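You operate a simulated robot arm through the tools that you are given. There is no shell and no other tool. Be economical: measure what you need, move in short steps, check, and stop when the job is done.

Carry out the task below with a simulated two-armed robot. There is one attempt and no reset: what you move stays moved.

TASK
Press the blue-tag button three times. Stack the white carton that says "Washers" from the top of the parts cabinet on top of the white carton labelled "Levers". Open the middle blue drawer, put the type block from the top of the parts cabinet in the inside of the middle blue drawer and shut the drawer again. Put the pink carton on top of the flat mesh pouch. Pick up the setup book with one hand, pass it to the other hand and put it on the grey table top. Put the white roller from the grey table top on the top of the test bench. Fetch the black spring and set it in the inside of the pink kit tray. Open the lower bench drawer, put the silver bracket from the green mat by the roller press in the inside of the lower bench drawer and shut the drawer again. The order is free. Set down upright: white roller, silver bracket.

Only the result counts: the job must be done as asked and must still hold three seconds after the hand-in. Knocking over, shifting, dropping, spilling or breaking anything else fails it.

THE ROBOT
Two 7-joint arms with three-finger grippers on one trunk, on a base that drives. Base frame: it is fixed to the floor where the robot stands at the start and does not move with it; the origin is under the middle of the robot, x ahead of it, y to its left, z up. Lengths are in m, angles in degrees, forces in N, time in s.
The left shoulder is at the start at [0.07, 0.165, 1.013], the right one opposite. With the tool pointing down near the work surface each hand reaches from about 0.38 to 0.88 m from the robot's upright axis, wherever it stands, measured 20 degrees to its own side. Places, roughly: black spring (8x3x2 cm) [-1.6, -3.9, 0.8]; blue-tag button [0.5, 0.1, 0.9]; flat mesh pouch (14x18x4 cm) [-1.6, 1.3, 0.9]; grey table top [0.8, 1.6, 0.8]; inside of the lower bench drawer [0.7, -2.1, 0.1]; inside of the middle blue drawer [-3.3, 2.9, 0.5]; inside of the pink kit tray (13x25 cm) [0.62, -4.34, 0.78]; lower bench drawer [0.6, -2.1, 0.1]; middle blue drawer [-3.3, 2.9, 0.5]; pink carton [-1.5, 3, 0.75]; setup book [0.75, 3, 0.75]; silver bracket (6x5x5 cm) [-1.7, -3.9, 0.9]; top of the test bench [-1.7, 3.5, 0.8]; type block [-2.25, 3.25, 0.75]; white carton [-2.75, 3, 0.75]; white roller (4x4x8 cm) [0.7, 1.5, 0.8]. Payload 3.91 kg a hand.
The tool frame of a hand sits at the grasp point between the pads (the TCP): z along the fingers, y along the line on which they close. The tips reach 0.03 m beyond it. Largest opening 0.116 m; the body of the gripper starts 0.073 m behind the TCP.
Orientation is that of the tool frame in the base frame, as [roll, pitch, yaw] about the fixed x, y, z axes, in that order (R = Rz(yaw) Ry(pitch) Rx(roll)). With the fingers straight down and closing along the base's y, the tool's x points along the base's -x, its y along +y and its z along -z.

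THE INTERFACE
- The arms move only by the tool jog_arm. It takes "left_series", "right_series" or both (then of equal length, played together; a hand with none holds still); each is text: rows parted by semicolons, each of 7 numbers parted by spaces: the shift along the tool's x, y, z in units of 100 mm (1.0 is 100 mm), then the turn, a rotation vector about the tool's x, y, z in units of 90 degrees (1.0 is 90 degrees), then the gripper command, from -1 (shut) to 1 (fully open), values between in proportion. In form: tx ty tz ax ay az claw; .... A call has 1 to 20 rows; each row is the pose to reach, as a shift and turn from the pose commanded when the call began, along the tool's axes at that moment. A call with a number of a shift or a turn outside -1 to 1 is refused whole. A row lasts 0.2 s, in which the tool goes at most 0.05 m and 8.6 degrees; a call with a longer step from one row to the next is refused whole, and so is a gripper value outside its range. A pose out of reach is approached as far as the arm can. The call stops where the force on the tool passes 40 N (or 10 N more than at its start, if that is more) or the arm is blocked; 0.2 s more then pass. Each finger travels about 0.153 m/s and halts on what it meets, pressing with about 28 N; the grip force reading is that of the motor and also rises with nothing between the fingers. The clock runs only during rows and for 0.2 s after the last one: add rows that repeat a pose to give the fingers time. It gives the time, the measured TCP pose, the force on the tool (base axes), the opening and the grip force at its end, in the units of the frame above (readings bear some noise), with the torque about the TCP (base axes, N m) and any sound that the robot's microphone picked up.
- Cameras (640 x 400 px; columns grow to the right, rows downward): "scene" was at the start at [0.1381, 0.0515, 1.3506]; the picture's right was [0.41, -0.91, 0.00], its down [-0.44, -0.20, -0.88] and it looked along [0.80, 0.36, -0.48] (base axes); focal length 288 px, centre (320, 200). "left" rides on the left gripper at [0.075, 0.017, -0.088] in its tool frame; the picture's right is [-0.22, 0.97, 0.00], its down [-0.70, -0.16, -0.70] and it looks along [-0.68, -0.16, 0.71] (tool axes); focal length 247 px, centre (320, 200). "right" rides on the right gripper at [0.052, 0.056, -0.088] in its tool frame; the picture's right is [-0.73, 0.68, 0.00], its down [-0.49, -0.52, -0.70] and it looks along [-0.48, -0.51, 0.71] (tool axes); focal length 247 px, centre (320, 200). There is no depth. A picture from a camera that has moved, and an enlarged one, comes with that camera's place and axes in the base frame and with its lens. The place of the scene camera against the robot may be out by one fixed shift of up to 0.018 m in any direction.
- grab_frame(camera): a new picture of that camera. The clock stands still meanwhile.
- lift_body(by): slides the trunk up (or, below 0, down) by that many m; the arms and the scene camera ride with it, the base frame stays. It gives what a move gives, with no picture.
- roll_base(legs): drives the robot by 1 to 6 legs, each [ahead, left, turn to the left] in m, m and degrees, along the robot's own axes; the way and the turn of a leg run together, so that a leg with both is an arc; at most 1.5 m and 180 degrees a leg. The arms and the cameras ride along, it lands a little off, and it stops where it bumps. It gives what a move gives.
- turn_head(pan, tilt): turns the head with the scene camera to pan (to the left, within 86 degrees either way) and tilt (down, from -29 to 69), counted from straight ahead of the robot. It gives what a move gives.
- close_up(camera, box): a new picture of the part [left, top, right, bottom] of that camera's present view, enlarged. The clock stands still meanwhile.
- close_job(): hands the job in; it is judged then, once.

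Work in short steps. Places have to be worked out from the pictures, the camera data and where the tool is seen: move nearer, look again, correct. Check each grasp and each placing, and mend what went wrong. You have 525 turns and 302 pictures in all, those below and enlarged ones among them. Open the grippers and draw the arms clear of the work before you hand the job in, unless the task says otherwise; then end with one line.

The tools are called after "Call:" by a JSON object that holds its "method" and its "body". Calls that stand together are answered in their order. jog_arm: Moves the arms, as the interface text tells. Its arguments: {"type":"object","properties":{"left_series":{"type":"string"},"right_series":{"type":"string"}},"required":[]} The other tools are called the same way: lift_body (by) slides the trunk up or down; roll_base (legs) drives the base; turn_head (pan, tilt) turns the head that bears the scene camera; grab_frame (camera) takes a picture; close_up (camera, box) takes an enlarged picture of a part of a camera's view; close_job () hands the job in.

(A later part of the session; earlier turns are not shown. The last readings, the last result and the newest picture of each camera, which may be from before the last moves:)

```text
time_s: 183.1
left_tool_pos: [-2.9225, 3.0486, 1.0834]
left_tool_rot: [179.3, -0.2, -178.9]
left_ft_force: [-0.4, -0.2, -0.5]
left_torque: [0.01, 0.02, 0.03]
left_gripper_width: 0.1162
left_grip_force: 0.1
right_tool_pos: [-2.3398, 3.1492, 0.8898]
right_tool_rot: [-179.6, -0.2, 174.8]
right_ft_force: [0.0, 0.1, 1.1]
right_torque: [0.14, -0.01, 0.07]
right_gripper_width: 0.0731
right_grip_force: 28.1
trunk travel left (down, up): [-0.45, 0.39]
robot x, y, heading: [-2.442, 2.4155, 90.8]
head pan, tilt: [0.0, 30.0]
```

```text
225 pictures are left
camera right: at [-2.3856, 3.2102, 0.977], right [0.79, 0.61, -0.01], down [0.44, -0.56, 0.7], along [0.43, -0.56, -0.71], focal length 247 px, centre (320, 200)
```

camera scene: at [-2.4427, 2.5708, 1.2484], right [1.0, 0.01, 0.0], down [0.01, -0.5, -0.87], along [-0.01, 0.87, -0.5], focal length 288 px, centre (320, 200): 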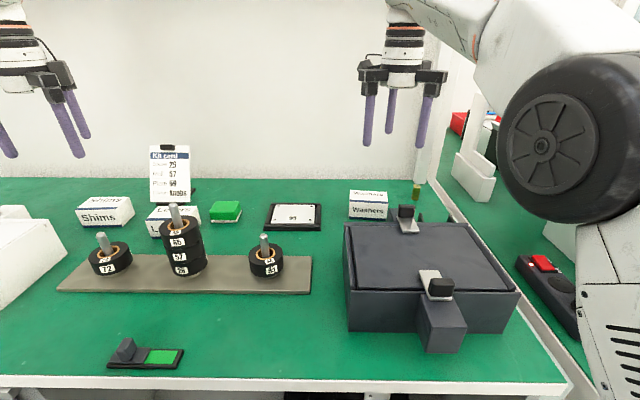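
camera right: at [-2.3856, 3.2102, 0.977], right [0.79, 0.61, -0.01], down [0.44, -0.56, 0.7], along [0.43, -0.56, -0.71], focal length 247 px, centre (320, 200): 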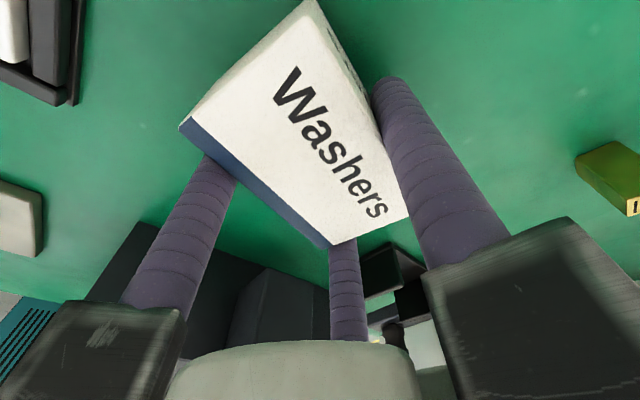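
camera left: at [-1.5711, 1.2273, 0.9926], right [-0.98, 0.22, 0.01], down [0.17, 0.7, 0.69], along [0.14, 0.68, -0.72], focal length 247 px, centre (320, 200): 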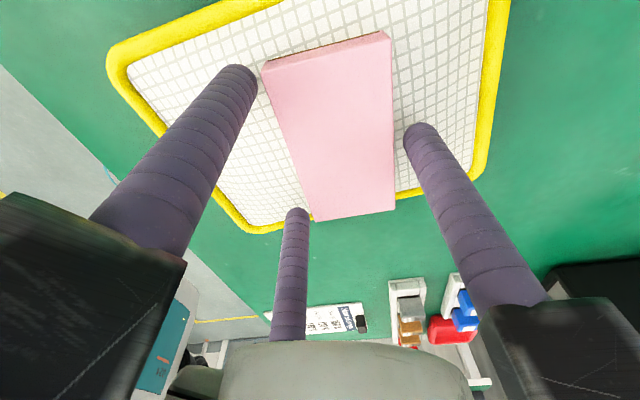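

Gripped. I'll lift, raise the trunk, and strafe left 0.44 m toward Levers.

Call:
{"method": "jog_arm", "body": {"right_series": "0 0 -0.2 0 0 0 -0.2; 0 0 -0.6 0 0 0 -0.2; 0 0 -1 0 0 0 -0.2; 0 0 -1 0 0 0 -0.2"}}

Call:
{"method": "lift_body", "body": {"by": 0.15}}

Call:
{"method": "roll_base", "body": {"legs": [[-0.07, 0, 0], [0, 0.44, -0.8]]}}

Call:
{"method": "grab_frame", "body": {"camera": "right"}}

Call:
{"method": "grab_frame", "body": {"camera": "scene"}}

```text
time_s: 184.1
left_tool_pos: [-2.9234, 3.0506, 1.0832]
left_tool_rot: [179.3, -0.1, -178.9]
left_ft_force: [0.8, 0.3, -0.2]
left_torque: [-0.02, -0.02, -0.01]
left_gripper_width: 0.1159
left_grip_force: 0.0
right_tool_pos: [-2.3386, 3.1509, 0.9883]
right_tool_rot: [-179.7, -0.3, 174.8]
right_ft_force: [0.3, 0.3, -1.3]
right_torque: [0.0, -0.05, -0.03]
right_gripper_width: 0.0727
right_grip_force: 28.3
trunk travel left (down, up): [-0.45, 0.39]
robot x, y, heading: [-2.4451, 2.417, 90.6]
head pan, tilt: [0.0, 30.0]
```

```text
time_s: 185.9
left_tool_pos: [-2.9231, 3.0506, 1.233]
left_tool_rot: [179.3, -0.2, -178.9]
left_ft_force: [-0.8, -0.1, -0.4]
left_torque: [0.0, 0.01, -0.03]
left_gripper_width: 0.1158
left_grip_force: 0.1
right_tool_pos: [-2.338, 3.1508, 1.139]
right_tool_rot: [-179.6, -0.2, 174.9]
right_ft_force: [-0.3, -0.1, -1.6]
right_torque: [-0.02, -0.04, 0.01]
right_gripper_width: 0.0723
right_grip_force: 27.8
trunk travel left (down, up): [-0.6, 0.24]
robot x, y, heading: [-2.4425, 2.418, 90.8]
head pan, tilt: [0.0, 30.0]
```

```text
time_s: 189.2
left_tool_pos: [-3.356, 2.9813, 1.2327]
left_tool_rot: [179.2, -0.2, -179.6]
left_ft_force: [0.2, -0.8, -0.6]
left_torque: [0.01, 0.01, 0.02]
left_gripper_width: 0.1159
left_grip_force: 0.0
right_tool_pos: [-2.768, 3.0748, 1.1391]
right_tool_rot: [-179.6, -0.2, 174.1]
right_ft_force: [-0.1, 0.2, -1.3]
right_torque: [0.01, -0.01, -0.01]
right_gripper_width: 0.0718
right_grip_force: 27.3
trunk travel left (down, up): [-0.6, 0.24]
robot x, y, heading: [-2.8849, 2.3457, 90.1]
head pan, tilt: [0.0, 30.0]
```

```text
224 pictures are left
camera right: at [-2.8152, 3.1371, 1.2265], right [0.8, 0.6, -0.01], down [0.43, -0.57, 0.7], along [0.42, -0.56, -0.71], focal length 247 px, centre (320, 200)
```

right: 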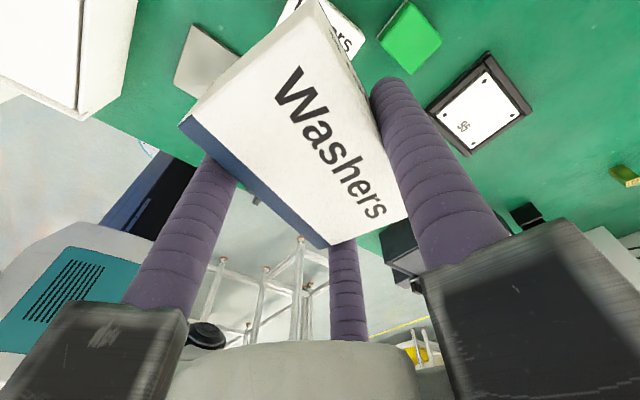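

```text
223 pictures are left
camera scene: at [-2.8807, 2.4985, 1.3983], right [1.0, 0.0, 0.0], down [0.0, -0.5, -0.87], along [0.0, 0.87, -0.5], focal length 288 px, centre (320, 200)
```

scene: 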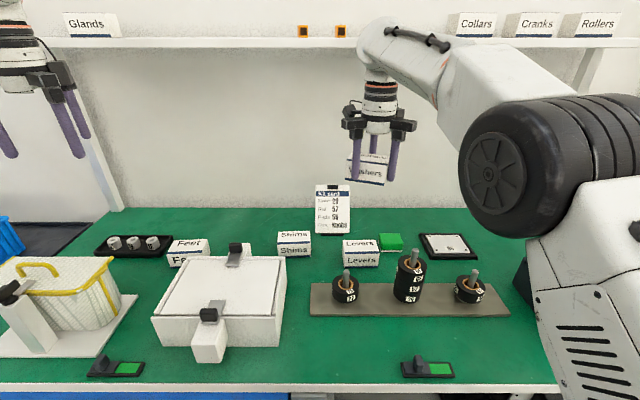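

Levers is confirmed at about (-2.778, 3.086). I'll align yaw to it and descend.

Call:
{"method": "jog_arm", "body": {"right_series": "0.09 -0.01 0.2 0 0 -0.061 -0.2; 0.09 -0.01 0.5 0 0 -0.122 -0.2; 0.09 -0.01 0.8 0 0 -0.122 -0.2; 0.09 -0.01 1 0 0 -0.122 -0.2; 0.09 -0.01 1 0 0 -0.122 -0.2"}}

Call:
{"method": "lift_body", "body": {"by": -0.07}}

Call:
{"method": "grab_frame", "body": {"camera": "right"}}

Call:
{"method": "close_up", "body": {"camera": "scene", "box": [280, 160, 480, 285]}}

```text
time_s: 190.3
left_tool_pos: [-3.3559, 2.9817, 1.2327]
left_tool_rot: [179.3, -0.1, -179.6]
left_ft_force: [-0.3, 0.0, 0.8]
left_torque: [0.03, -0.02, 0.01]
left_gripper_width: 0.116
left_grip_force: 0.1
right_tool_pos: [-2.7782, 3.0758, 1.038]
right_tool_rot: [-179.7, -0.3, -174.9]
right_ft_force: [0.4, 0.0, -3.2]
right_torque: [0.0, 0.02, 0.0]
right_gripper_width: 0.0723
right_grip_force: 28.6
trunk travel left (down, up): [-0.6, 0.24]
robot x, y, heading: [-2.8816, 2.3453, 90.0]
head pan, tilt: [0.0, 30.0]
```

```text
time_s: 191.4
left_tool_pos: [-3.355, 2.9808, 1.1628]
left_tool_rot: [179.3, -0.2, -179.6]
left_ft_force: [0.3, -0.5, 0.0]
left_torque: [0.01, 0.01, 0.0]
left_gripper_width: 0.1158
left_grip_force: 0.0
right_tool_pos: [-2.7772, 3.0737, 0.9696]
right_tool_rot: [-179.7, -0.3, -174.9]
right_ft_force: [-0.5, -0.8, -1.4]
right_torque: [0.03, -0.02, -0.01]
right_gripper_width: 0.0718
right_grip_force: 27.8
trunk travel left (down, up): [-0.53, 0.31]
robot x, y, heading: [-2.8867, 2.3462, 90.0]
head pan, tilt: [0.0, 30.0]
```

```text
222 pictures are left
camera right: at [-2.8352, 3.1264, 1.057], right [0.67, 0.74, -0.01], down [0.53, -0.47, 0.7], along [0.52, -0.47, -0.71], focal length 247 px, centre (320, 200)
```

right: 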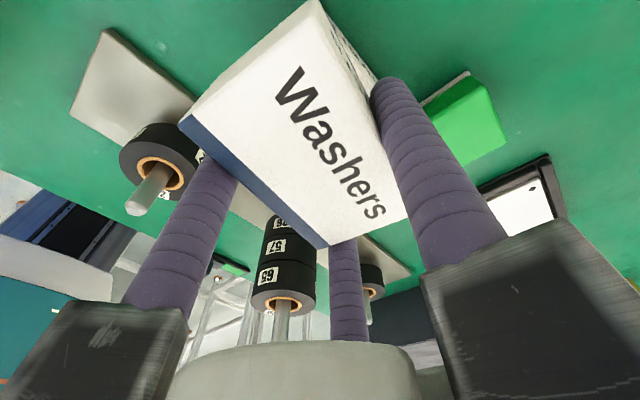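

```text
3.20 times, centred on (380, 222) of scene
camera zoom: at [-2.8807, 2.4982, 1.3283], right [1.0, 0.0, 0.0], down [0.0, -0.5, -0.87], along [0.0, 0.87, -0.5], focal length 921 px, centre (128, 128)
```

zoom: 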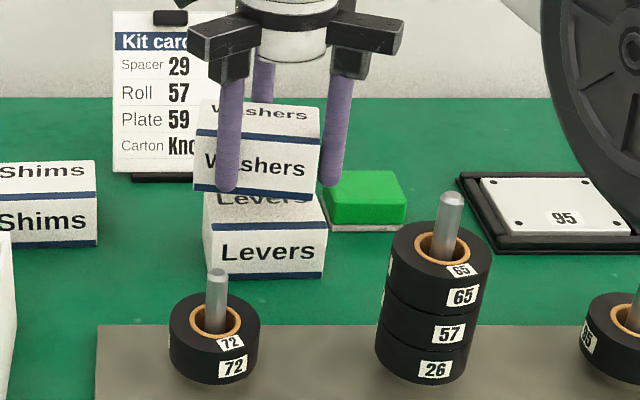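

Washers hangs about 3 cm over Levers, within about a centimetre. I'll nudge (+5, -8 mm) and lower to contact.

Call:
{"method": "jog_arm", "body": {"right_series": "-0.04 -0.08 0 0 0 0 -0.2; -0.04 -0.08 0.1 0 0 0 -0.2; -0.04 -0.08 0.17 0 0 0 -0.2; -0.04 -0.08 0.22 0 0 0 -0.2; -0.04 -0.08 0.22 0 0 0 -0.2"}}

Call:
{"method": "jog_arm", "body": {"right_series": "0 0 0.04 0 0 0 -0.2; 0 0 0.08 0 0 0 -0.2; 0 0 0.08 0 0 0 -0.2"}}

Call:
{"method": "close_up", "body": {"camera": "scene", "box": [280, 160, 480, 285]}}

```text
time_s: 192.6
left_tool_pos: [-3.3543, 2.9808, 1.1632]
left_tool_rot: [179.3, -0.2, -179.6]
left_ft_force: [-0.5, -0.8, -0.6]
left_torque: [0.0, -0.01, -0.01]
left_gripper_width: 0.1161
left_grip_force: 0.1
right_tool_pos: [-2.7742, 3.0679, 0.9461]
right_tool_rot: [-179.6, -0.3, -175.0]
right_ft_force: [0.5, -0.1, -2.9]
right_torque: [0.01, -0.02, 0.0]
right_gripper_width: 0.072
right_grip_force: 27.8
trunk travel left (down, up): [-0.53, 0.31]
robot x, y, heading: [-2.8827, 2.3449, 89.9]
head pan, tilt: [0.0, 30.0]
```

```text
time_s: 193.4
left_tool_pos: [-3.3545, 2.9806, 1.1634]
left_tool_rot: [179.3, -0.2, -179.5]
left_ft_force: [0.2, -0.1, -1.0]
left_torque: [0.02, -0.02, 0.0]
left_gripper_width: 0.1162
left_grip_force: 0.1
right_tool_pos: [-2.7736, 3.0665, 0.94]
right_tool_rot: [-179.7, -0.3, -175.0]
right_ft_force: [-0.6, 0.1, 0.3]
right_torque: [0.09, -0.11, 0.05]
right_gripper_width: 0.0719
right_grip_force: 27.8
trunk travel left (down, up): [-0.53, 0.31]
robot x, y, heading: [-2.8833, 2.3419, 90.0]
head pan, tilt: [0.0, 30.0]
```

```text
3.20 times, centred on (380, 222) of scene
camera zoom: at [-2.8809, 2.4982, 1.3283], right [1.0, 0.0, 0.0], down [0.0, -0.5, -0.87], along [0.0, 0.87, -0.5], focal length 921 px, centre (128, 128)
```

zoom: 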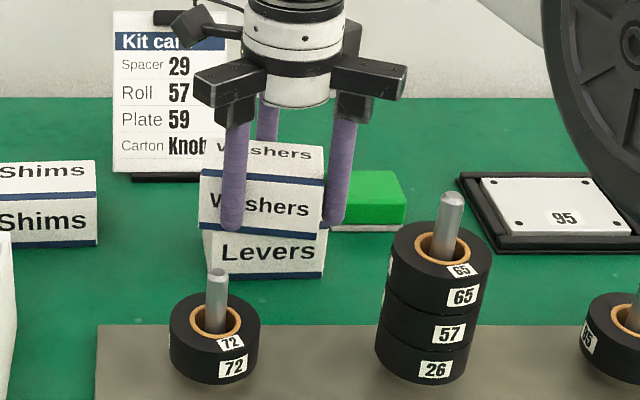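

Contact has just begun and the alignment looks good. I'll lower 2 mm more, release, and rise.

Call:
{"method": "jog_arm", "body": {"right_series": "0 0 0.02 0 0 0 -0.2; 0 0 0.02 0 0 0 -0.2; 0 0 0.02 0 0 0 0.35; 0 0 0.02 0 0 0 0.5; 0 0 0.02 0 0 0 0.5"}}

Call:
{"method": "jog_arm", "body": {"right_series": "0 0 -0.2 0 0 0 0.5; 0 0 -0.6 0 0 0 0.5; 0 0 -1 0 0 0 0.5; 0 0 -1 0 0 0 0.5"}}

Call:
{"method": "close_up", "body": {"camera": "scene", "box": [280, 160, 480, 285]}}

```text
time_s: 194.6
left_tool_pos: [-3.3562, 2.9818, 1.1636]
left_tool_rot: [179.3, -0.2, -179.6]
left_ft_force: [-0.3, 0.4, 0.8]
left_torque: [-0.01, 0.0, 0.02]
left_gripper_width: 0.1158
left_grip_force: 0.0
right_tool_pos: [-2.7732, 3.0671, 0.9376]
right_tool_rot: [-179.7, -0.3, -174.9]
right_ft_force: [-0.1, 0.9, -0.1]
right_torque: [0.02, -0.02, -0.01]
right_gripper_width: 0.0871
right_grip_force: 0.0
trunk travel left (down, up): [-0.53, 0.31]
robot x, y, heading: [-2.8844, 2.3428, 90.1]
head pan, tilt: [0.0, 30.0]
```

```text
time_s: 195.6
left_tool_pos: [-3.3556, 2.9819, 1.1636]
left_tool_rot: [179.4, -0.2, -179.6]
left_ft_force: [-1.3, 0.0, 0.1]
left_torque: [-0.03, -0.02, 0.01]
left_gripper_width: 0.116
left_grip_force: 0.1
right_tool_pos: [-2.7745, 3.0676, 1.0378]
right_tool_rot: [-179.7, -0.3, -175.0]
right_ft_force: [-0.3, -0.9, 0.0]
right_torque: [-0.01, 0.02, 0.01]
right_gripper_width: 0.087
right_grip_force: 0.0
trunk travel left (down, up): [-0.53, 0.31]
robot x, y, heading: [-2.8847, 2.3414, 90.1]
head pan, tilt: [0.0, 30.0]
```

```text
3.20 times, centred on (380, 222) of scene
camera zoom: at [-2.8809, 2.4987, 1.3282], right [1.0, 0.0, 0.0], down [0.0, -0.5, -0.87], along [0.0, 0.87, -0.5], focal length 921 px, centre (128, 128)
```

zoom: 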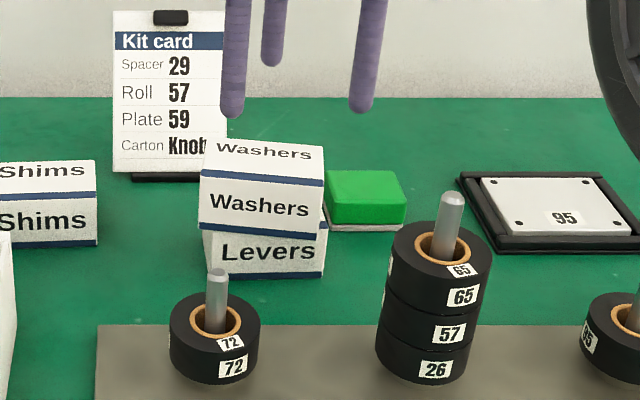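

Washers sits squarely on Levers. Next the middle blue drawer; I'll rise, back off and view the drawer fronts.

Call:
{"method": "lift_body", "body": {"by": 0.1}}

Call:
{"method": "roll_base", "body": {"legs": [[-0.4, 0, 0], [0, 0.35, 0]]}}

Call:
{"method": "turn_head", "body": {"pan": 0, "tilt": 45}}

Call:
{"method": "grab_frame", "body": {"camera": "scene"}}

```text
time_s: 197.0
left_tool_pos: [-3.3559, 2.981, 1.2622]
left_tool_rot: [179.3, -0.3, -179.7]
left_ft_force: [0.6, 0.3, 0.5]
left_torque: [0.0, 0.0, -0.01]
left_gripper_width: 0.1162
left_grip_force: 0.1
right_tool_pos: [-2.7747, 3.0686, 1.1369]
right_tool_rot: [-179.6, -0.3, -174.9]
right_ft_force: [-0.4, 0.4, 0.5]
right_torque: [0.0, -0.04, -0.01]
right_gripper_width: 0.087
right_grip_force: 0.1
trunk travel left (down, up): [-0.63, 0.21]
robot x, y, heading: [-2.8862, 2.3392, 90.0]
head pan, tilt: [0.0, 30.0]
```

```text
time_s: 201.3
left_tool_pos: [-3.7061, 2.578, 1.2643]
left_tool_rot: [179.3, -0.3, -179.4]
left_ft_force: [0.4, -0.2, -0.2]
left_torque: [-0.01, -0.01, 0.04]
left_gripper_width: 0.1157
left_grip_force: 0.1
right_tool_pos: [-3.1248, 2.666, 1.1364]
right_tool_rot: [-179.7, -0.3, -174.7]
right_ft_force: [-0.4, -0.1, -0.2]
right_torque: [0.02, 0.0, 0.02]
right_gripper_width: 0.0871
right_grip_force: 0.1
trunk travel left (down, up): [-0.63, 0.21]
robot x, y, heading: [-3.2321, 1.9434, 90.4]
head pan, tilt: [0.0, 30.0]
```

```text
time_s: 202.1
left_tool_pos: [-3.7059, 2.5785, 1.2633]
left_tool_rot: [179.3, -0.1, -179.4]
left_ft_force: [0.4, -0.1, -0.5]
left_torque: [0.01, -0.02, -0.03]
left_gripper_width: 0.1162
left_grip_force: 0.1
right_tool_pos: [-3.1248, 2.6675, 1.1358]
right_tool_rot: [-179.6, -0.2, -174.7]
right_ft_force: [0.2, 0.1, -0.2]
right_torque: [-0.01, 0.01, -0.01]
right_gripper_width: 0.087
right_grip_force: 0.1
trunk travel left (down, up): [-0.63, 0.21]
robot x, y, heading: [-3.2357, 1.9401, 90.3]
head pan, tilt: [0.0, 45.0]
```

```text
218 pictures are left
camera scene: at [-3.2289, 2.0879, 1.4057], right [1.0, 0.01, 0.0], down [0.01, -0.71, -0.71], along [-0.01, 0.71, -0.71], focal length 288 px, centre (320, 200)
```

scene: 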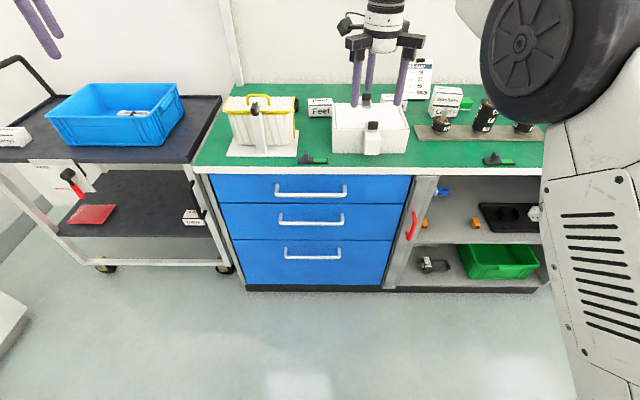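

The view is clear: the middle handle is near x≈-3.26. I'll back off 10 cm and turn the right hand so its fingers point at the drawer, with the single rod above the bar.

Call:
{"method": "roll_base", "body": {"legs": [[-0.1, 0, 0]]}}

Call:
{"method": "jog_arm", "body": {"right_series": "0 0 0 -0.09 0 0 0.5; 0 0 0 -0.18 0 0 0.5; 0 0 0 -0.27 0 0 0.5; 0 0 0 -0.36 0 0 0.5; 0 0 0 -0.45 0 0 0.5; 0 0 0 -0.54 0 0 0.5; 0 0 0 -0.63 0 0 0.5; 0 0 0 -0.72 0 0 0.5; 0 0 0 -0.81 0 0 0.5; 0 0 0 -0.9 0 0 0.5; 0 0 0 -0.99 0 0 0.5; 0 0 0 -1 0 0 0.5; 0 0 0 -1 0 0 0.5"}}

Call:
{"method": "lift_body", "body": {"by": -0.45}}

Call:
{"method": "grab_frame", "body": {"camera": "scene"}}

Call:
{"method": "grab_frame", "body": {"camera": "right"}}

```text
time_s: 203.2
left_tool_pos: [-3.7051, 2.4789, 1.2634]
left_tool_rot: [179.3, -0.2, -179.3]
left_ft_force: [-0.4, 0.3, 0.3]
left_torque: [0.02, -0.03, 0.0]
left_gripper_width: 0.1161
left_grip_force: 0.0
right_tool_pos: [-3.125, 2.5683, 1.1373]
right_tool_rot: [-179.5, -0.3, -174.6]
right_ft_force: [-0.7, -0.6, 0.0]
right_torque: [0.01, 0.01, 0.02]
right_gripper_width: 0.087
right_grip_force: 0.0
trunk travel left (down, up): [-0.63, 0.21]
robot x, y, heading: [-3.2343, 1.845, 90.5]
head pan, tilt: [0.0, 45.0]
```

```text
time_s: 206.0
left_tool_pos: [-3.7047, 2.4792, 1.263]
left_tool_rot: [179.3, -0.3, -179.3]
left_ft_force: [-0.2, 0.1, 0.1]
left_torque: [0.0, 0.02, -0.01]
left_gripper_width: 0.116
left_grip_force: 0.1
right_tool_pos: [-3.1247, 2.5685, 1.1363]
right_tool_rot: [90.2, -0.3, -174.8]
right_ft_force: [0.5, 0.0, -0.4]
right_torque: [0.01, 0.0, 0.02]
right_gripper_width: 0.087
right_grip_force: 0.0
trunk travel left (down, up): [-0.63, 0.21]
robot x, y, heading: [-3.2336, 1.8435, 90.3]
head pan, tilt: [0.0, 45.0]
```

```text
refused: -0.45 is not a number from -0.4 to 0.4
```

```text
217 pictures are left
camera scene: at [-3.228, 1.9891, 1.4057], right [1.0, 0.01, 0.0], down [0.01, -0.71, -0.71], along [-0.01, 0.71, -0.71], focal length 288 px, centre (320, 200)
```

scene: 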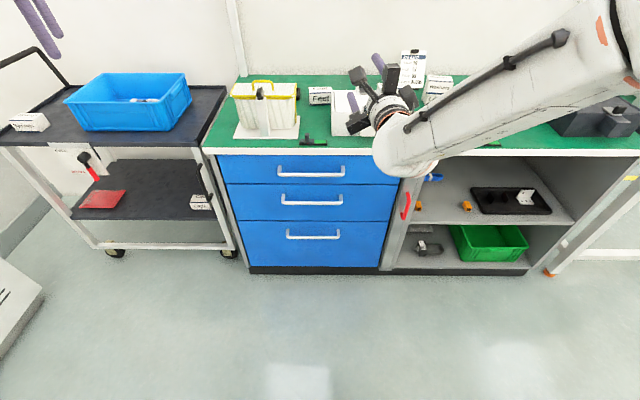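

```text
216 pictures are left
camera right: at [-3.1673, 2.4755, 1.193], right [0.73, 0.07, 0.68], down [0.55, -0.65, -0.52], along [0.41, 0.75, -0.52], focal length 247 px, centre (320, 200)
```

right: 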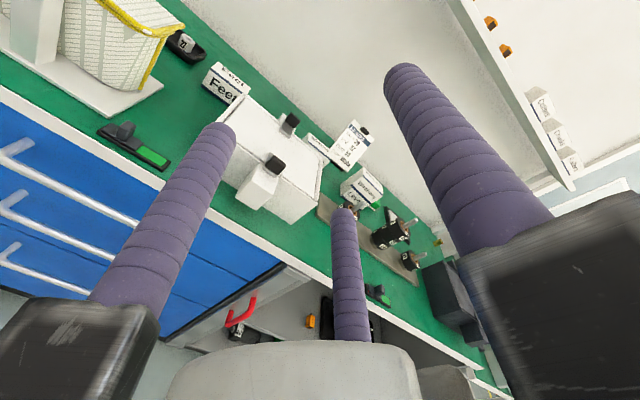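

The handle triangulates to about [-3.26, 2.72, 0.665]. I'll lower the trunk 0.4 and look with the hand camera.

Call:
{"method": "lift_body", "body": {"by": -0.4}}

Call:
{"method": "jog_arm", "body": {"right_series": "0.3 -0.3 0 0 -0.058 0 0.5; 0.6 -0.6 0 0 -0.058 0 0.5; 0.9 -0.7 0 0 -0.058 0 0.5; 1 -0.7 0 0 -0.058 0 0.5; 1 -0.7 0 0 -0.058 0 0.5"}}

Call:
{"method": "grab_frame", "body": {"camera": "right"}}

Call:
{"method": "grab_frame", "body": {"camera": "scene"}}

```text
time_s: 209.9
left_tool_pos: [-3.7045, 2.4793, 0.863]
left_tool_rot: [179.4, -0.2, -179.3]
left_ft_force: [-0.5, -0.1, 0.7]
left_torque: [0.0, 0.01, 0.01]
left_gripper_width: 0.1162
left_grip_force: 0.0
right_tool_pos: [-3.1241, 2.5686, 0.7381]
right_tool_rot: [90.4, -0.3, -174.7]
right_ft_force: [-0.4, -0.3, -0.2]
right_torque: [0.01, -0.01, 0.02]
right_gripper_width: 0.0871
right_grip_force: 0.0
trunk travel left (down, up): [-0.23, 0.61]
robot x, y, heading: [-3.2342, 1.8404, 90.5]
head pan, tilt: [0.0, 45.0]
```

```text
time_s: 211.1
left_tool_pos: [-3.7056, 2.4779, 0.8641]
left_tool_rot: [179.3, -0.2, -179.3]
left_ft_force: [0.4, -0.4, 0.7]
left_torque: [0.02, 0.0, 0.0]
left_gripper_width: 0.1156
left_grip_force: 0.1
right_tool_pos: [-3.2225, 2.5582, 0.6665]
right_tool_rot: [90.4, -0.2, -179.9]
right_ft_force: [-0.2, 0.5, 0.6]
right_torque: [0.02, -0.01, 0.0]
right_gripper_width: 0.0868
right_grip_force: 0.0
trunk travel left (down, up): [-0.23, 0.61]
robot x, y, heading: [-3.2304, 1.842, 90.5]
head pan, tilt: [0.0, 45.0]
```

```text
215 pictures are left
camera right: at [-3.2753, 2.4704, 0.7229], right [0.73, 0.01, 0.68], down [0.49, -0.7, -0.52], along [0.47, 0.71, -0.52], focal length 247 px, centre (320, 200)
```

right: 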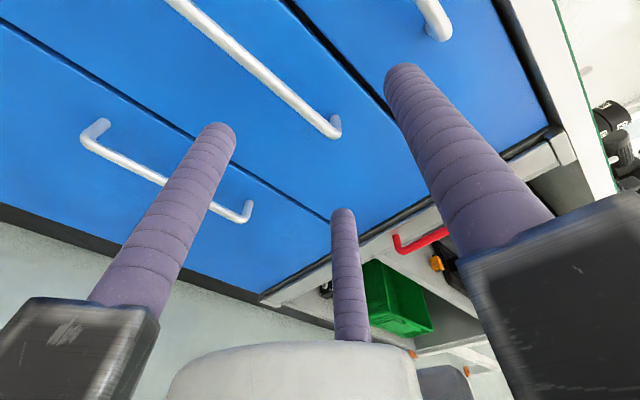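

```text
214 pictures are left
camera scene: at [-3.2279, 1.9889, 1.0057], right [1.0, 0.01, 0.0], down [0.01, -0.71, -0.71], along [-0.01, 0.71, -0.71], focal length 288 px, centre (320, 200)
```

scene: 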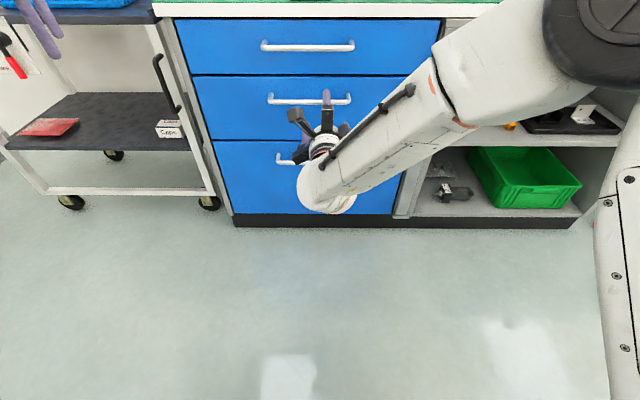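

I'll lower 6 cm and centre on the bar, then drive 0.1 m nearer and look again.

Call:
{"method": "jog_arm", "body": {"right_series": "0.2 -0.3 0 0 0 0 0.5; 0.4 -0.55 0 0 0 0 0.5; 0.4 -0.55 0 0 0 0 0.5"}}

Call:
{"method": "roll_base", "body": {"legs": [[0.1, 0, -0.3]]}}

Call:
{"method": "grab_frame", "body": {"camera": "right"}}

```text
time_s: 211.9
left_tool_pos: [-3.7056, 2.4797, 0.8636]
left_tool_rot: [179.3, -0.2, -179.3]
left_ft_force: [0.7, 0.8, 1.2]
left_torque: [0.02, 0.01, -0.03]
left_gripper_width: 0.116
left_grip_force: 0.0
right_tool_pos: [-3.2635, 2.5584, 0.6125]
right_tool_rot: [90.3, -0.1, -179.9]
right_ft_force: [0.0, -0.3, 0.4]
right_torque: [0.01, 0.01, 0.02]
right_gripper_width: 0.0869
right_grip_force: 0.0
trunk travel left (down, up): [-0.23, 0.61]
robot x, y, heading: [-3.2309, 1.8437, 90.1]
head pan, tilt: [0.0, 45.0]
```

```text
time_s: 213.0
left_tool_pos: [-3.7026, 2.581, 0.8639]
left_tool_rot: [179.4, -0.1, -179.7]
left_ft_force: [-0.6, 0.9, -0.3]
left_torque: [-0.02, -0.01, 0.01]
left_gripper_width: 0.116
left_grip_force: 0.1
right_tool_pos: [-3.2603, 2.6595, 0.6111]
right_tool_rot: [90.4, -0.2, 179.8]
right_ft_force: [0.0, 0.1, -0.4]
right_torque: [0.01, -0.04, 0.02]
right_gripper_width: 0.087
right_grip_force: 0.0
trunk travel left (down, up): [-0.23, 0.61]
robot x, y, heading: [-3.2328, 1.939, 89.9]
head pan, tilt: [0.0, 45.0]
```

```text
213 pictures are left
camera right: at [-3.3124, 2.5707, 0.6682], right [0.73, 0.0, 0.68], down [0.48, -0.71, -0.52], along [0.48, 0.71, -0.52], focal length 247 px, centre (320, 200)
```

right: 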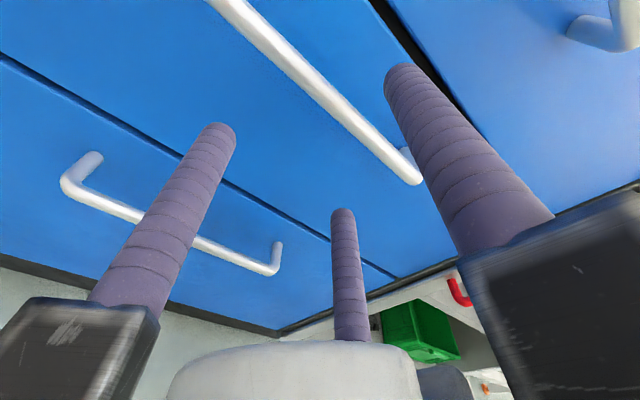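

The bar is at y≈2.72, z≈0.625, right where I want it between the rods. I'll drive 5 cm forward and close.

Call:
{"method": "roll_base", "body": {"legs": [[0.05, 0, 0]]}}

Call:
{"method": "grab_frame", "body": {"camera": "right"}}

```text
time_s: 213.9
left_tool_pos: [-3.7022, 2.6317, 0.8619]
left_tool_rot: [179.5, -0.2, -179.7]
left_ft_force: [0.6, 0.3, 1.2]
left_torque: [-0.04, 0.02, 0.05]
left_gripper_width: 0.1158
left_grip_force: 0.0
right_tool_pos: [-3.2607, 2.7093, 0.6107]
right_tool_rot: [90.4, -0.2, 179.9]
right_ft_force: [0.7, -0.2, -1.3]
right_torque: [0.01, -0.01, -0.02]
right_gripper_width: 0.0869
right_grip_force: 0.0
trunk travel left (down, up): [-0.23, 0.61]
robot x, y, heading: [-3.2315, 1.992, 90.1]
head pan, tilt: [0.0, 45.0]
```

```text
212 pictures are left
camera right: at [-3.3122, 2.6211, 0.6681], right [0.73, 0.0, 0.68], down [0.48, -0.71, -0.52], along [0.48, 0.71, -0.52], focal length 247 px, centre (320, 200)
```

right: 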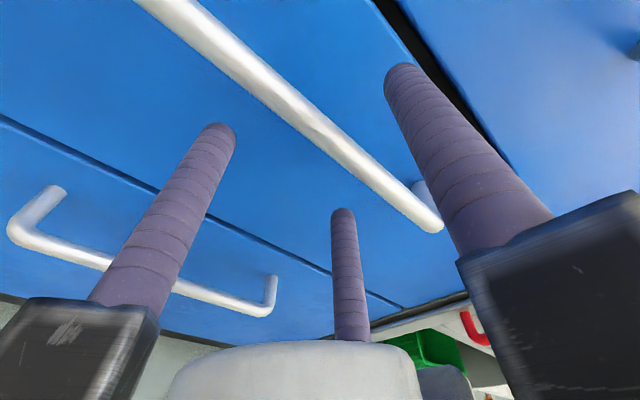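

The bar is near the tips; 1.5 cm more forward, then close.

Call:
{"method": "jog_arm", "body": {"right_series": "0 0 0.08 0 0 0 0.5; 0 0 0.15 0 0 0 0.5; 0 0 0.15 0 0 0 0; 0 0 0.15 0 0 0 -0.5; 0 0 0.15 0 0 0 -0.8; 0 0 0.15 0 0 0 -0.8; 0 0 0.15 0 0 0 -0.8"}}

Call:
{"method": "grab_frame", "body": {"camera": "right"}}

```text
time_s: 215.6
left_tool_pos: [-3.7025, 2.6284, 0.8635]
left_tool_rot: [179.0, -0.2, -179.7]
left_ft_force: [0.0, -0.3, 0.1]
left_torque: [0.01, -0.01, 0.03]
left_gripper_width: 0.1162
left_grip_force: 0.0
right_tool_pos: [-3.2602, 2.7232, 0.619]
right_tool_rot: [89.7, -0.5, 179.7]
right_ft_force: [-1.4, 3.6, 38.2]
right_torque: [0.23, -0.26, 0.11]
right_gripper_width: 0.0232
right_grip_force: 45.2
trunk travel left (down, up): [-0.23, 0.61]
robot x, y, heading: [-3.2323, 1.9959, 90.0]
head pan, tilt: [0.0, 45.0]
```

```text
211 pictures are left
camera right: at [-3.3122, 2.6344, 0.6743], right [0.74, -0.01, 0.68], down [0.48, -0.7, -0.53], along [0.48, 0.71, -0.51], focal length 247 px, centre (320, 200)
```

right: 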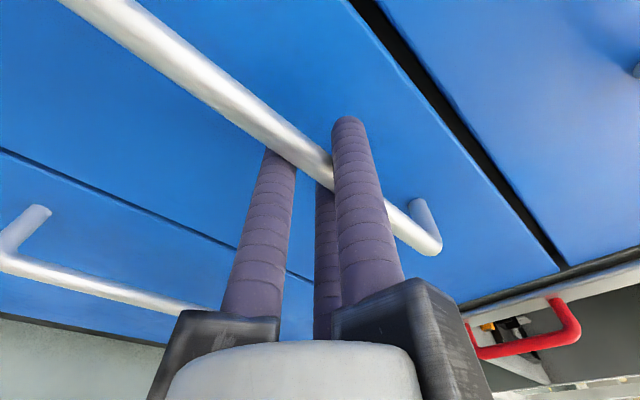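

Gripped. I'll ease the hand up 6 mm to relieve the vertical load, then pull by driving back.

Call:
{"method": "jog_arm", "body": {"right_series": "0 0.06 0 0 0 0 -1; 0 0.08 0 0 0 0 -1"}}

Call:
{"method": "roll_base", "body": {"legs": [[-0.08, 0, 0]]}}

Call:
{"method": "grab_frame", "body": {"camera": "right"}}

```text
time_s: 216.2
left_tool_pos: [-3.7026, 2.6309, 0.8628]
left_tool_rot: [179.3, -0.2, -179.7]
left_ft_force: [-0.3, -0.2, 0.3]
left_torque: [0.01, 0.0, -0.01]
left_gripper_width: 0.116
left_grip_force: 0.0
right_tool_pos: [-3.2599, 2.7221, 0.6192]
right_tool_rot: [90.5, -0.2, 179.7]
right_ft_force: [-2.1, 2.0, 13.1]
right_torque: [0.09, -0.16, -0.7]
right_gripper_width: 0.0235
right_grip_force: 44.7
trunk travel left (down, up): [-0.23, 0.61]
robot x, y, heading: [-3.2342, 1.9966, 90.1]
head pan, tilt: [0.0, 45.0]
```

```text
time_s: 217.2
left_tool_pos: [-3.7013, 2.5523, 0.8631]
left_tool_rot: [179.2, -0.2, -179.6]
left_ft_force: [0.2, 0.1, 0.9]
left_torque: [0.03, -0.04, 0.01]
left_gripper_width: 0.116
left_grip_force: 0.1
right_tool_pos: [-3.2613, 2.6444, 0.6179]
right_tool_rot: [90.5, -0.2, 179.7]
right_ft_force: [-0.4, -0.2, -0.6]
right_torque: [-0.02, -0.24, 0.19]
right_gripper_width: 0.0233
right_grip_force: 45.0
trunk travel left (down, up): [-0.23, 0.61]
robot x, y, heading: [-3.2304, 1.9147, 90.1]
head pan, tilt: [0.0, 45.0]
```

```text
210 pictures are left
camera right: at [-3.3122, 2.5565, 0.6754], right [0.73, 0.0, 0.68], down [0.48, -0.71, -0.52], along [0.48, 0.71, -0.52], focal length 247 px, centre (320, 200)
```

right: 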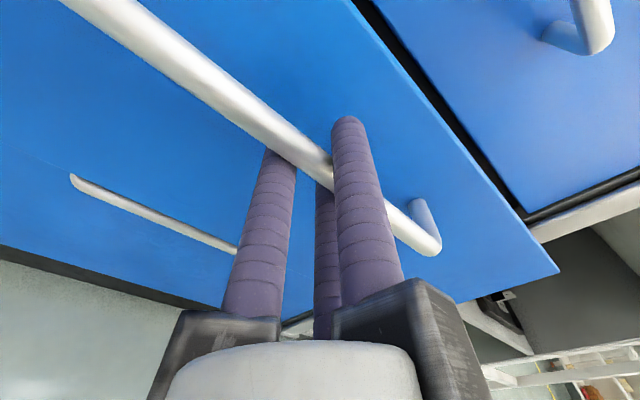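

The drawer is coming out. I'll pull another 0.2 m.

Call:
{"method": "roll_base", "body": {"legs": [[-0.2, 0, 0]]}}

Call:
{"method": "turn_head", "body": {"pan": 0, "tilt": 40}}

Call:
{"method": "grab_frame", "body": {"camera": "scene"}}

```text
time_s: 218.8
left_tool_pos: [-3.7015, 2.3499, 0.8618]
left_tool_rot: [179.3, -0.2, -179.7]
left_ft_force: [0.5, -1.0, -0.3]
left_torque: [0.0, 0.0, 0.0]
left_gripper_width: 0.1162
left_grip_force: 0.0
right_tool_pos: [-3.2592, 2.4418, 0.6193]
right_tool_rot: [90.6, -0.2, 180.0]
right_ft_force: [-2.5, 0.1, 1.4]
right_torque: [-0.04, -0.2, 0.14]
right_gripper_width: 0.0233
right_grip_force: 44.7
trunk travel left (down, up): [-0.23, 0.61]
robot x, y, heading: [-3.234, 1.7144, 90.2]
head pan, tilt: [0.0, 45.0]
```

```text
time_s: 219.5
left_tool_pos: [-3.7017, 2.3497, 0.8628]
left_tool_rot: [179.3, -0.2, -179.7]
left_ft_force: [-0.6, 0.6, -0.7]
left_torque: [-0.03, -0.01, -0.01]
left_gripper_width: 0.116
left_grip_force: 0.1
right_tool_pos: [-3.2594, 2.4423, 0.6182]
right_tool_rot: [90.5, -0.1, 179.8]
right_ft_force: [0.6, -0.2, 1.2]
right_torque: [-0.01, -0.2, -0.1]
right_gripper_width: 0.0234
right_grip_force: 45.2
trunk travel left (down, up): [-0.23, 0.61]
robot x, y, heading: [-3.2305, 1.7099, 90.1]
head pan, tilt: [0.0, 40.0]
```

```text
209 pictures are left
camera scene: at [-3.2275, 1.8613, 1.0129], right [1.0, 0.0, 0.0], down [0.0, -0.64, -0.77], along [0.0, 0.77, -0.64], focal length 288 px, centre (320, 200)
```

scene: 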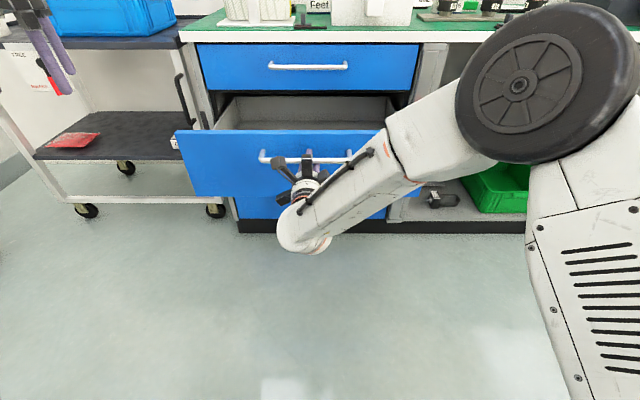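

The drawer is open about 28 cm. I'll release the bar and back away.

Call:
{"method": "jog_arm", "body": {"right_series": "0 0 0 0 0 0 -0.4; 0 -0.05 0 0 0 0 0.2; 0 -0.05 0 0 0 0 0.5; 0 -0.05 0 0 0 0 0.5"}}

Call:
{"method": "roll_base", "body": {"legs": [[-0.15, 0, 0]]}}

Call:
{"method": "grab_frame", "body": {"camera": "scene"}}

```text
time_s: 220.5
left_tool_pos: [-3.7015, 2.3495, 0.8631]
left_tool_rot: [179.3, -0.2, -179.7]
left_ft_force: [0.2, 0.2, -0.6]
left_torque: [-0.01, 0.0, -0.02]
left_gripper_width: 0.1159
left_grip_force: 0.0
right_tool_pos: [-3.2596, 2.4424, 0.614]
right_tool_rot: [90.5, -0.1, 179.9]
right_ft_force: [-0.6, -1.5, -0.4]
right_torque: [-0.01, 0.04, -0.02]
right_gripper_width: 0.0872
right_grip_force: 0.0
trunk travel left (down, up): [-0.23, 0.61]
robot x, y, heading: [-3.2338, 1.7147, 90.1]
head pan, tilt: [0.0, 40.0]
```

```text
time_s: 221.8
left_tool_pos: [-3.6998, 2.2012, 0.8633]
left_tool_rot: [179.3, -0.2, -179.8]
left_ft_force: [0.5, -0.7, 0.2]
left_torque: [0.01, 0.0, 0.0]
left_gripper_width: 0.116
left_grip_force: 0.0
right_tool_pos: [-3.2586, 2.2934, 0.6143]
right_tool_rot: [90.5, -0.1, 179.9]
right_ft_force: [-0.1, -0.7, -0.6]
right_torque: [-0.03, 0.01, -0.02]
right_gripper_width: 0.0869
right_grip_force: 0.0
trunk travel left (down, up): [-0.23, 0.61]
robot x, y, heading: [-3.232, 1.5607, 90.1]
head pan, tilt: [0.0, 40.0]
```

```text
208 pictures are left
camera scene: at [-3.2269, 1.7113, 1.0131], right [1.0, 0.0, 0.0], down [0.0, -0.64, -0.77], along [0.0, 0.77, -0.64], focal length 288 px, centre (320, 200)
```

scene: 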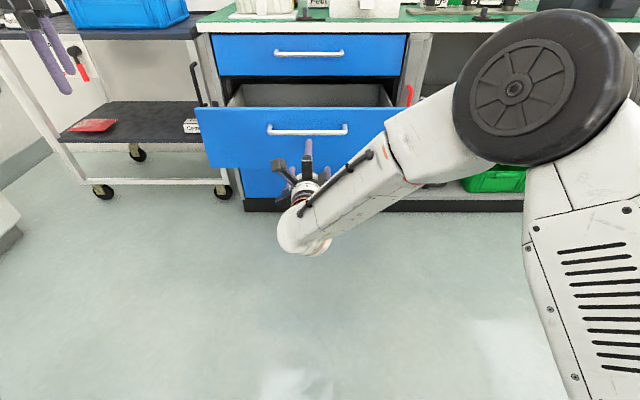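

Now the type block. I'll raise the trunk and turn the right hand back to pointing down, with yaw set so two rods straddle the shelf post side.

Call:
{"method": "lift_body", "body": {"by": 0.4}}

Call:
{"method": "jog_arm", "body": {"right_series": "0 0 0 0.09 0 0 0.5; 0 0 0 0.18 0 0 0.5; 0 0 0 0.27 0 0 0.5; 0 0 0 0.36 0 0 0.5; 0 0 0 0.45 0 0 0.5; 0 0 0 0.54 0 0 0.5; 0 0 0 0.63 0 0 0.5; 0 0 0 0.72 0 0 0.5; 0 0 0 0.81 0 0 0.5; 0 0 0 0.9 0 0 0.5; 0 0 0 0.99 0 0 0.5; 0 0 0 1 0 0 0.5; 0 0 0 1 0 0 0.5"}}

Call:
{"method": "jog_arm", "body": {"right_series": "0 0 0 0 0 -0.09 0.5; 0 0 0 0 0 -0.18 0.5; 0 0 0 0 0 -0.27 0.5; 0 0 0 0 0 -0.36 0.5; 0 0 0 0 0 -0.45 0.5; 0 0 0 0 0 -0.54 0.4; 0 0 0 0 0 -0.63 0.2; 0 0 0 0 0 -0.667 0; 0 0 0 0 0 -0.667 -0.1; 0 0 0 0 0 -0.667 -0.1"}}

Call:
{"method": "roll_base", "body": {"legs": [[0.35, 0, 0], [0, -0.95, 0], [0.3, 0, 0]]}}

```text
time_s: 225.7
left_tool_pos: [-3.7, 2.2019, 1.2632]
left_tool_rot: [179.3, -0.2, -179.7]
left_ft_force: [0.2, 0.9, 0.2]
left_torque: [0.01, 0.03, 0.02]
left_gripper_width: 0.1158
left_grip_force: 0.1
right_tool_pos: [-3.2582, 2.2935, 1.0144]
right_tool_rot: [90.5, -0.1, 179.8]
right_ft_force: [0.3, 0.0, -0.4]
right_torque: [0.02, 0.0, -0.02]
right_gripper_width: 0.0869
right_grip_force: 0.0
trunk travel left (down, up): [-0.63, 0.21]
robot x, y, heading: [-3.233, 1.5622, 89.7]
head pan, tilt: [0.0, 40.0]
```

```text
time_s: 228.5
left_tool_pos: [-3.7007, 2.202, 1.2627]
left_tool_rot: [179.3, -0.1, -179.7]
left_ft_force: [0.2, -0.6, -0.1]
left_torque: [-0.02, 0.01, -0.01]
left_gripper_width: 0.1159
left_grip_force: 0.1
right_tool_pos: [-3.2583, 2.2934, 1.0138]
right_tool_rot: [-179.6, -0.2, 179.9]
right_ft_force: [-0.3, -0.4, -0.5]
right_torque: [0.02, -0.02, -0.02]
right_gripper_width: 0.0872
right_grip_force: 0.1
trunk travel left (down, up): [-0.63, 0.21]
robot x, y, heading: [-3.2325, 1.563, 90.0]
head pan, tilt: [0.0, 40.0]
```

```text
time_s: 230.7
left_tool_pos: [-3.6998, 2.2026, 1.2626]
left_tool_rot: [179.3, -0.2, -179.8]
left_ft_force: [0.2, 0.2, -0.2]
left_torque: [0.06, -0.02, 0.01]
left_gripper_width: 0.116
left_grip_force: 0.1
right_tool_pos: [-3.2593, 2.2928, 1.0136]
right_tool_rot: [-179.9, -0.5, -120.3]
right_ft_force: [0.1, -0.3, -0.3]
right_torque: [-0.03, -0.01, -0.04]
right_gripper_width: 0.0518
right_grip_force: 0.1
trunk travel left (down, up): [-0.63, 0.21]
robot x, y, heading: [-3.2306, 1.5621, 90.0]
head pan, tilt: [0.0, 40.0]
```

```text
time_s: 239.2
left_tool_pos: [-2.735, 2.8461, 1.2637]
left_tool_rot: [179.3, -0.2, 179.7]
left_ft_force: [0.1, 1.0, -0.1]
left_torque: [0.04, -0.02, 0.0]
left_gripper_width: 0.1159
left_grip_force: 0.1
right_tool_pos: [-2.2933, 2.9336, 1.0137]
right_tool_rot: [-179.9, -0.5, -120.8]
right_ft_force: [0.5, -0.3, 0.7]
right_torque: [0.0, -0.02, -0.01]
right_gripper_width: 0.0524
right_grip_force: 0.1
trunk travel left (down, up): [-0.63, 0.21]
robot x, y, heading: [-2.2699, 2.2054, 89.4]
head pan, tilt: [0.0, 40.0]
```

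I'll look at where the type block is now.

Call:
{"method": "turn_head", "body": {"pan": -5, "tilt": 30}}

Call:
{"method": "grab_frame", "body": {"camera": "scene"}}

Call:
{"method": "grab_frame", "body": {"camera": "right"}}

```text
time_s: 239.9
left_tool_pos: [-2.7342, 2.8471, 1.2631]
left_tool_rot: [179.3, -0.2, 179.7]
left_ft_force: [-0.3, 0.1, 0.1]
left_torque: [-0.03, 0.02, 0.02]
left_gripper_width: 0.1159
left_grip_force: 0.0
right_tool_pos: [-2.2927, 2.935, 1.0133]
right_tool_rot: [-179.9, -0.5, -120.8]
right_ft_force: [0.4, 0.5, -0.2]
right_torque: [0.0, -0.01, 0.04]
right_gripper_width: 0.0523
right_grip_force: 0.0
trunk travel left (down, up): [-0.63, 0.21]
robot x, y, heading: [-2.2729, 2.2044, 89.5]
head pan, tilt: [-5.0, 30.0]
```

```text
207 pictures are left
camera scene: at [-2.2581, 2.3587, 1.4282], right [1.0, -0.1, 0.0], down [-0.05, -0.5, -0.87], along [0.08, 0.86, -0.5], focal length 288 px, centre (320, 200)
```

scene: 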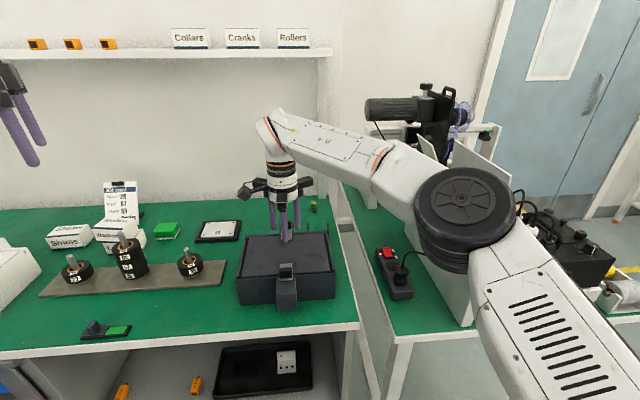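

```text
206 pictures are left
camera right: at [-2.3672, 2.9192, 1.1017], right [-0.21, 0.98, -0.01], down [0.7, 0.16, 0.7], along [0.68, 0.14, -0.72], focal length 247 px, centre (320, 200)
```

right: 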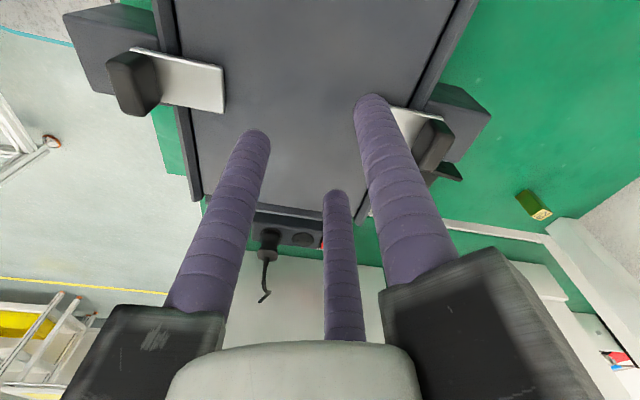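

Type block confirmed near (-2.203, 3.235). I'll raise a little, drive forward, and approach with the arm.

Call:
{"method": "lift_body", "body": {"by": 0.06}}

Call:
{"method": "roll_base", "body": {"legs": [[0.22, -0.06, 0.5]]}}

Call:
{"method": "grab_frame", "body": {"camera": "right"}}

```text
time_s: 240.9
left_tool_pos: [-2.7349, 2.8477, 1.323]
left_tool_rot: [179.3, -0.2, 179.7]
left_ft_force: [0.4, -0.5, -0.2]
left_torque: [-0.01, -0.02, 0.0]
left_gripper_width: 0.116
left_grip_force: 0.1
right_tool_pos: [-2.2932, 2.9351, 1.0735]
right_tool_rot: [-179.8, -0.5, -120.7]
right_ft_force: [-0.2, -0.2, -0.4]
right_torque: [-0.01, 0.01, 0.01]
right_gripper_width: 0.0523
right_grip_force: 0.0
trunk travel left (down, up): [-0.69, 0.15]
robot x, y, heading: [-2.2724, 2.2056, 89.7]
head pan, tilt: [-5.0, 30.0]
```

```text
time_s: 242.6
left_tool_pos: [-2.6825, 3.0576, 1.3237]
left_tool_rot: [179.2, -0.2, -179.5]
left_ft_force: [1.0, 0.4, 0.2]
left_torque: [-0.01, 0.03, 0.01]
left_gripper_width: 0.1161
left_grip_force: 0.0
right_tool_pos: [-2.2424, 3.1516, 1.0743]
right_tool_rot: [-179.9, -0.5, -119.9]
right_ft_force: [0.1, 0.6, -0.3]
right_torque: [0.0, -0.01, 0.0]
right_gripper_width: 0.0522
right_grip_force: 0.0
trunk travel left (down, up): [-0.69, 0.15]
robot x, y, heading: [-2.2087, 2.4232, 90.3]
head pan, tilt: [-5.0, 30.0]
```

```text
205 pictures are left
camera right: at [-2.3164, 3.1342, 1.1626], right [-0.22, 0.97, -0.01], down [0.7, 0.17, 0.7], along [0.68, 0.15, -0.72], focal length 247 px, centre (320, 200)
```

right: 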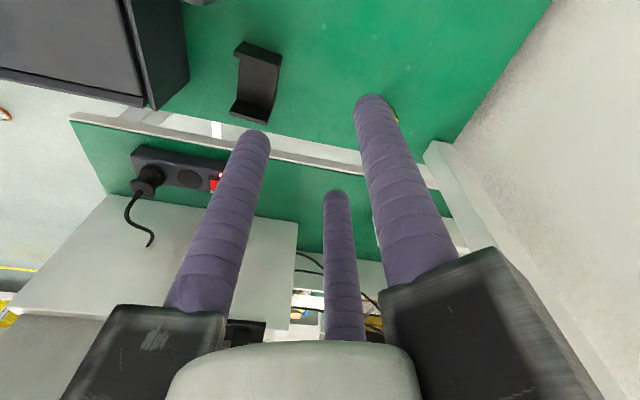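

Moving onto the block's axis.

Call:
{"method": "jog_arm", "body": {"right_series": "-0.3 0.03 0 0 0 0 -0.1; -0.6 0.05 0 0 0 0 -0.1; -0.914 0.08 0 0 0 0 -0.1; -0.914 0.08 0 0 0 0 -0.1"}}

Call:
{"method": "grab_frame", "body": {"camera": "right"}}

Call:
{"method": "close_up", "body": {"camera": "scene", "box": [220, 60, 460, 210]}}

```text
time_s: 243.6
left_tool_pos: [-2.6843, 3.0575, 1.3229]
left_tool_rot: [179.2, -0.1, -179.5]
left_ft_force: [-0.2, -0.1, -0.3]
left_torque: [-0.02, -0.05, 0.02]
left_gripper_width: 0.116
left_grip_force: 0.2
right_tool_pos: [-2.2091, 3.2016, 1.0703]
right_tool_rot: [-179.8, -0.4, -119.9]
right_ft_force: [-0.1, -0.4, 0.4]
right_torque: [0.01, -0.01, -0.03]
right_gripper_width: 0.0522
right_grip_force: 0.0
right hand out of reach, approached as far as the arm can: row 2, 3, 4
trunk travel left (down, up): [-0.69, 0.15]
robot x, y, heading: [-2.2096, 2.4202, 90.3]
head pan, tilt: [-5.0, 30.0]
```

```text
204 pictures are left
camera right: at [-2.2842, 3.1851, 1.1582], right [-0.23, 0.97, -0.01], down [0.7, 0.17, 0.7], along [0.68, 0.15, -0.72], focal length 247 px, centre (320, 200)
```

right: 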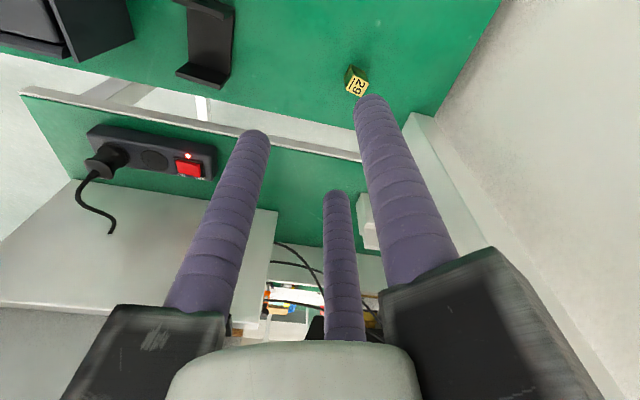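

```text
2.67 times, centred on (340, 135) of scene
camera zoom: at [-2.201, 2.5762, 1.4882], right [1.0, -0.08, 0.0], down [-0.04, -0.5, -0.87], along [0.07, 0.86, -0.5], focal length 768 px, centre (267, 373)
```

zoom: 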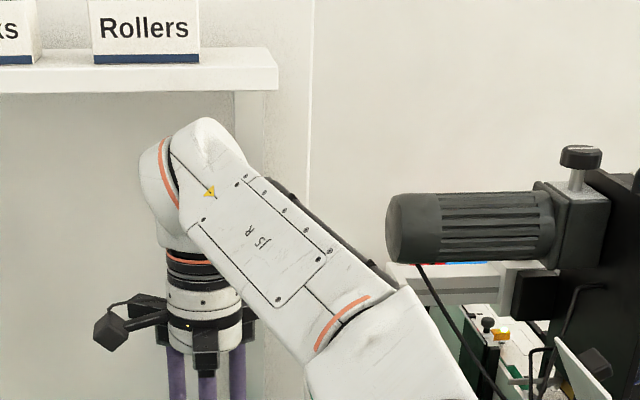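

The arm is at its reach limit up high, where the shelf edge is also close. I'll go down 10 cm first, since reach is better lower.

Call:
{"method": "jog_arm", "body": {"right_series": "0 0 0.3 0 0 0 -0.1; 0 0 0.6 0 0 0 -0.1; 0 0 1 0 0 0 -0.1; 0 0 1 0 0 0 -0.1"}}

Call:
{"method": "grab_frame", "body": {"camera": "right"}}

```text
time_s: 244.6
left_tool_pos: [-2.6837, 3.0579, 1.3236]
left_tool_rot: [179.2, -0.2, -179.6]
left_ft_force: [0.2, -0.1, -0.4]
left_torque: [0.0, 0.0, -0.02]
left_gripper_width: 0.116
left_grip_force: 0.1
right_tool_pos: [-2.2097, 3.2007, 0.9709]
right_tool_rot: [180.0, -0.4, -120.0]
right_ft_force: [-0.3, 0.0, 0.3]
right_torque: [0.0, 0.02, -0.04]
right_gripper_width: 0.0522
right_grip_force: 0.0
trunk travel left (down, up): [-0.69, 0.15]
robot x, y, heading: [-2.2144, 2.4206, 90.5]
head pan, tilt: [-5.0, 30.0]
```

```text
202 pictures are left
camera right: at [-2.2839, 3.1841, 1.0593], right [-0.22, 0.97, -0.01], down [0.7, 0.17, 0.7], along [0.68, 0.15, -0.72], focal length 247 px, centre (320, 200)
```

right: 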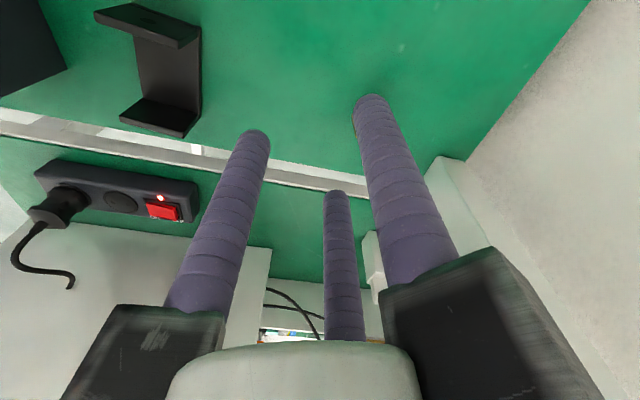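

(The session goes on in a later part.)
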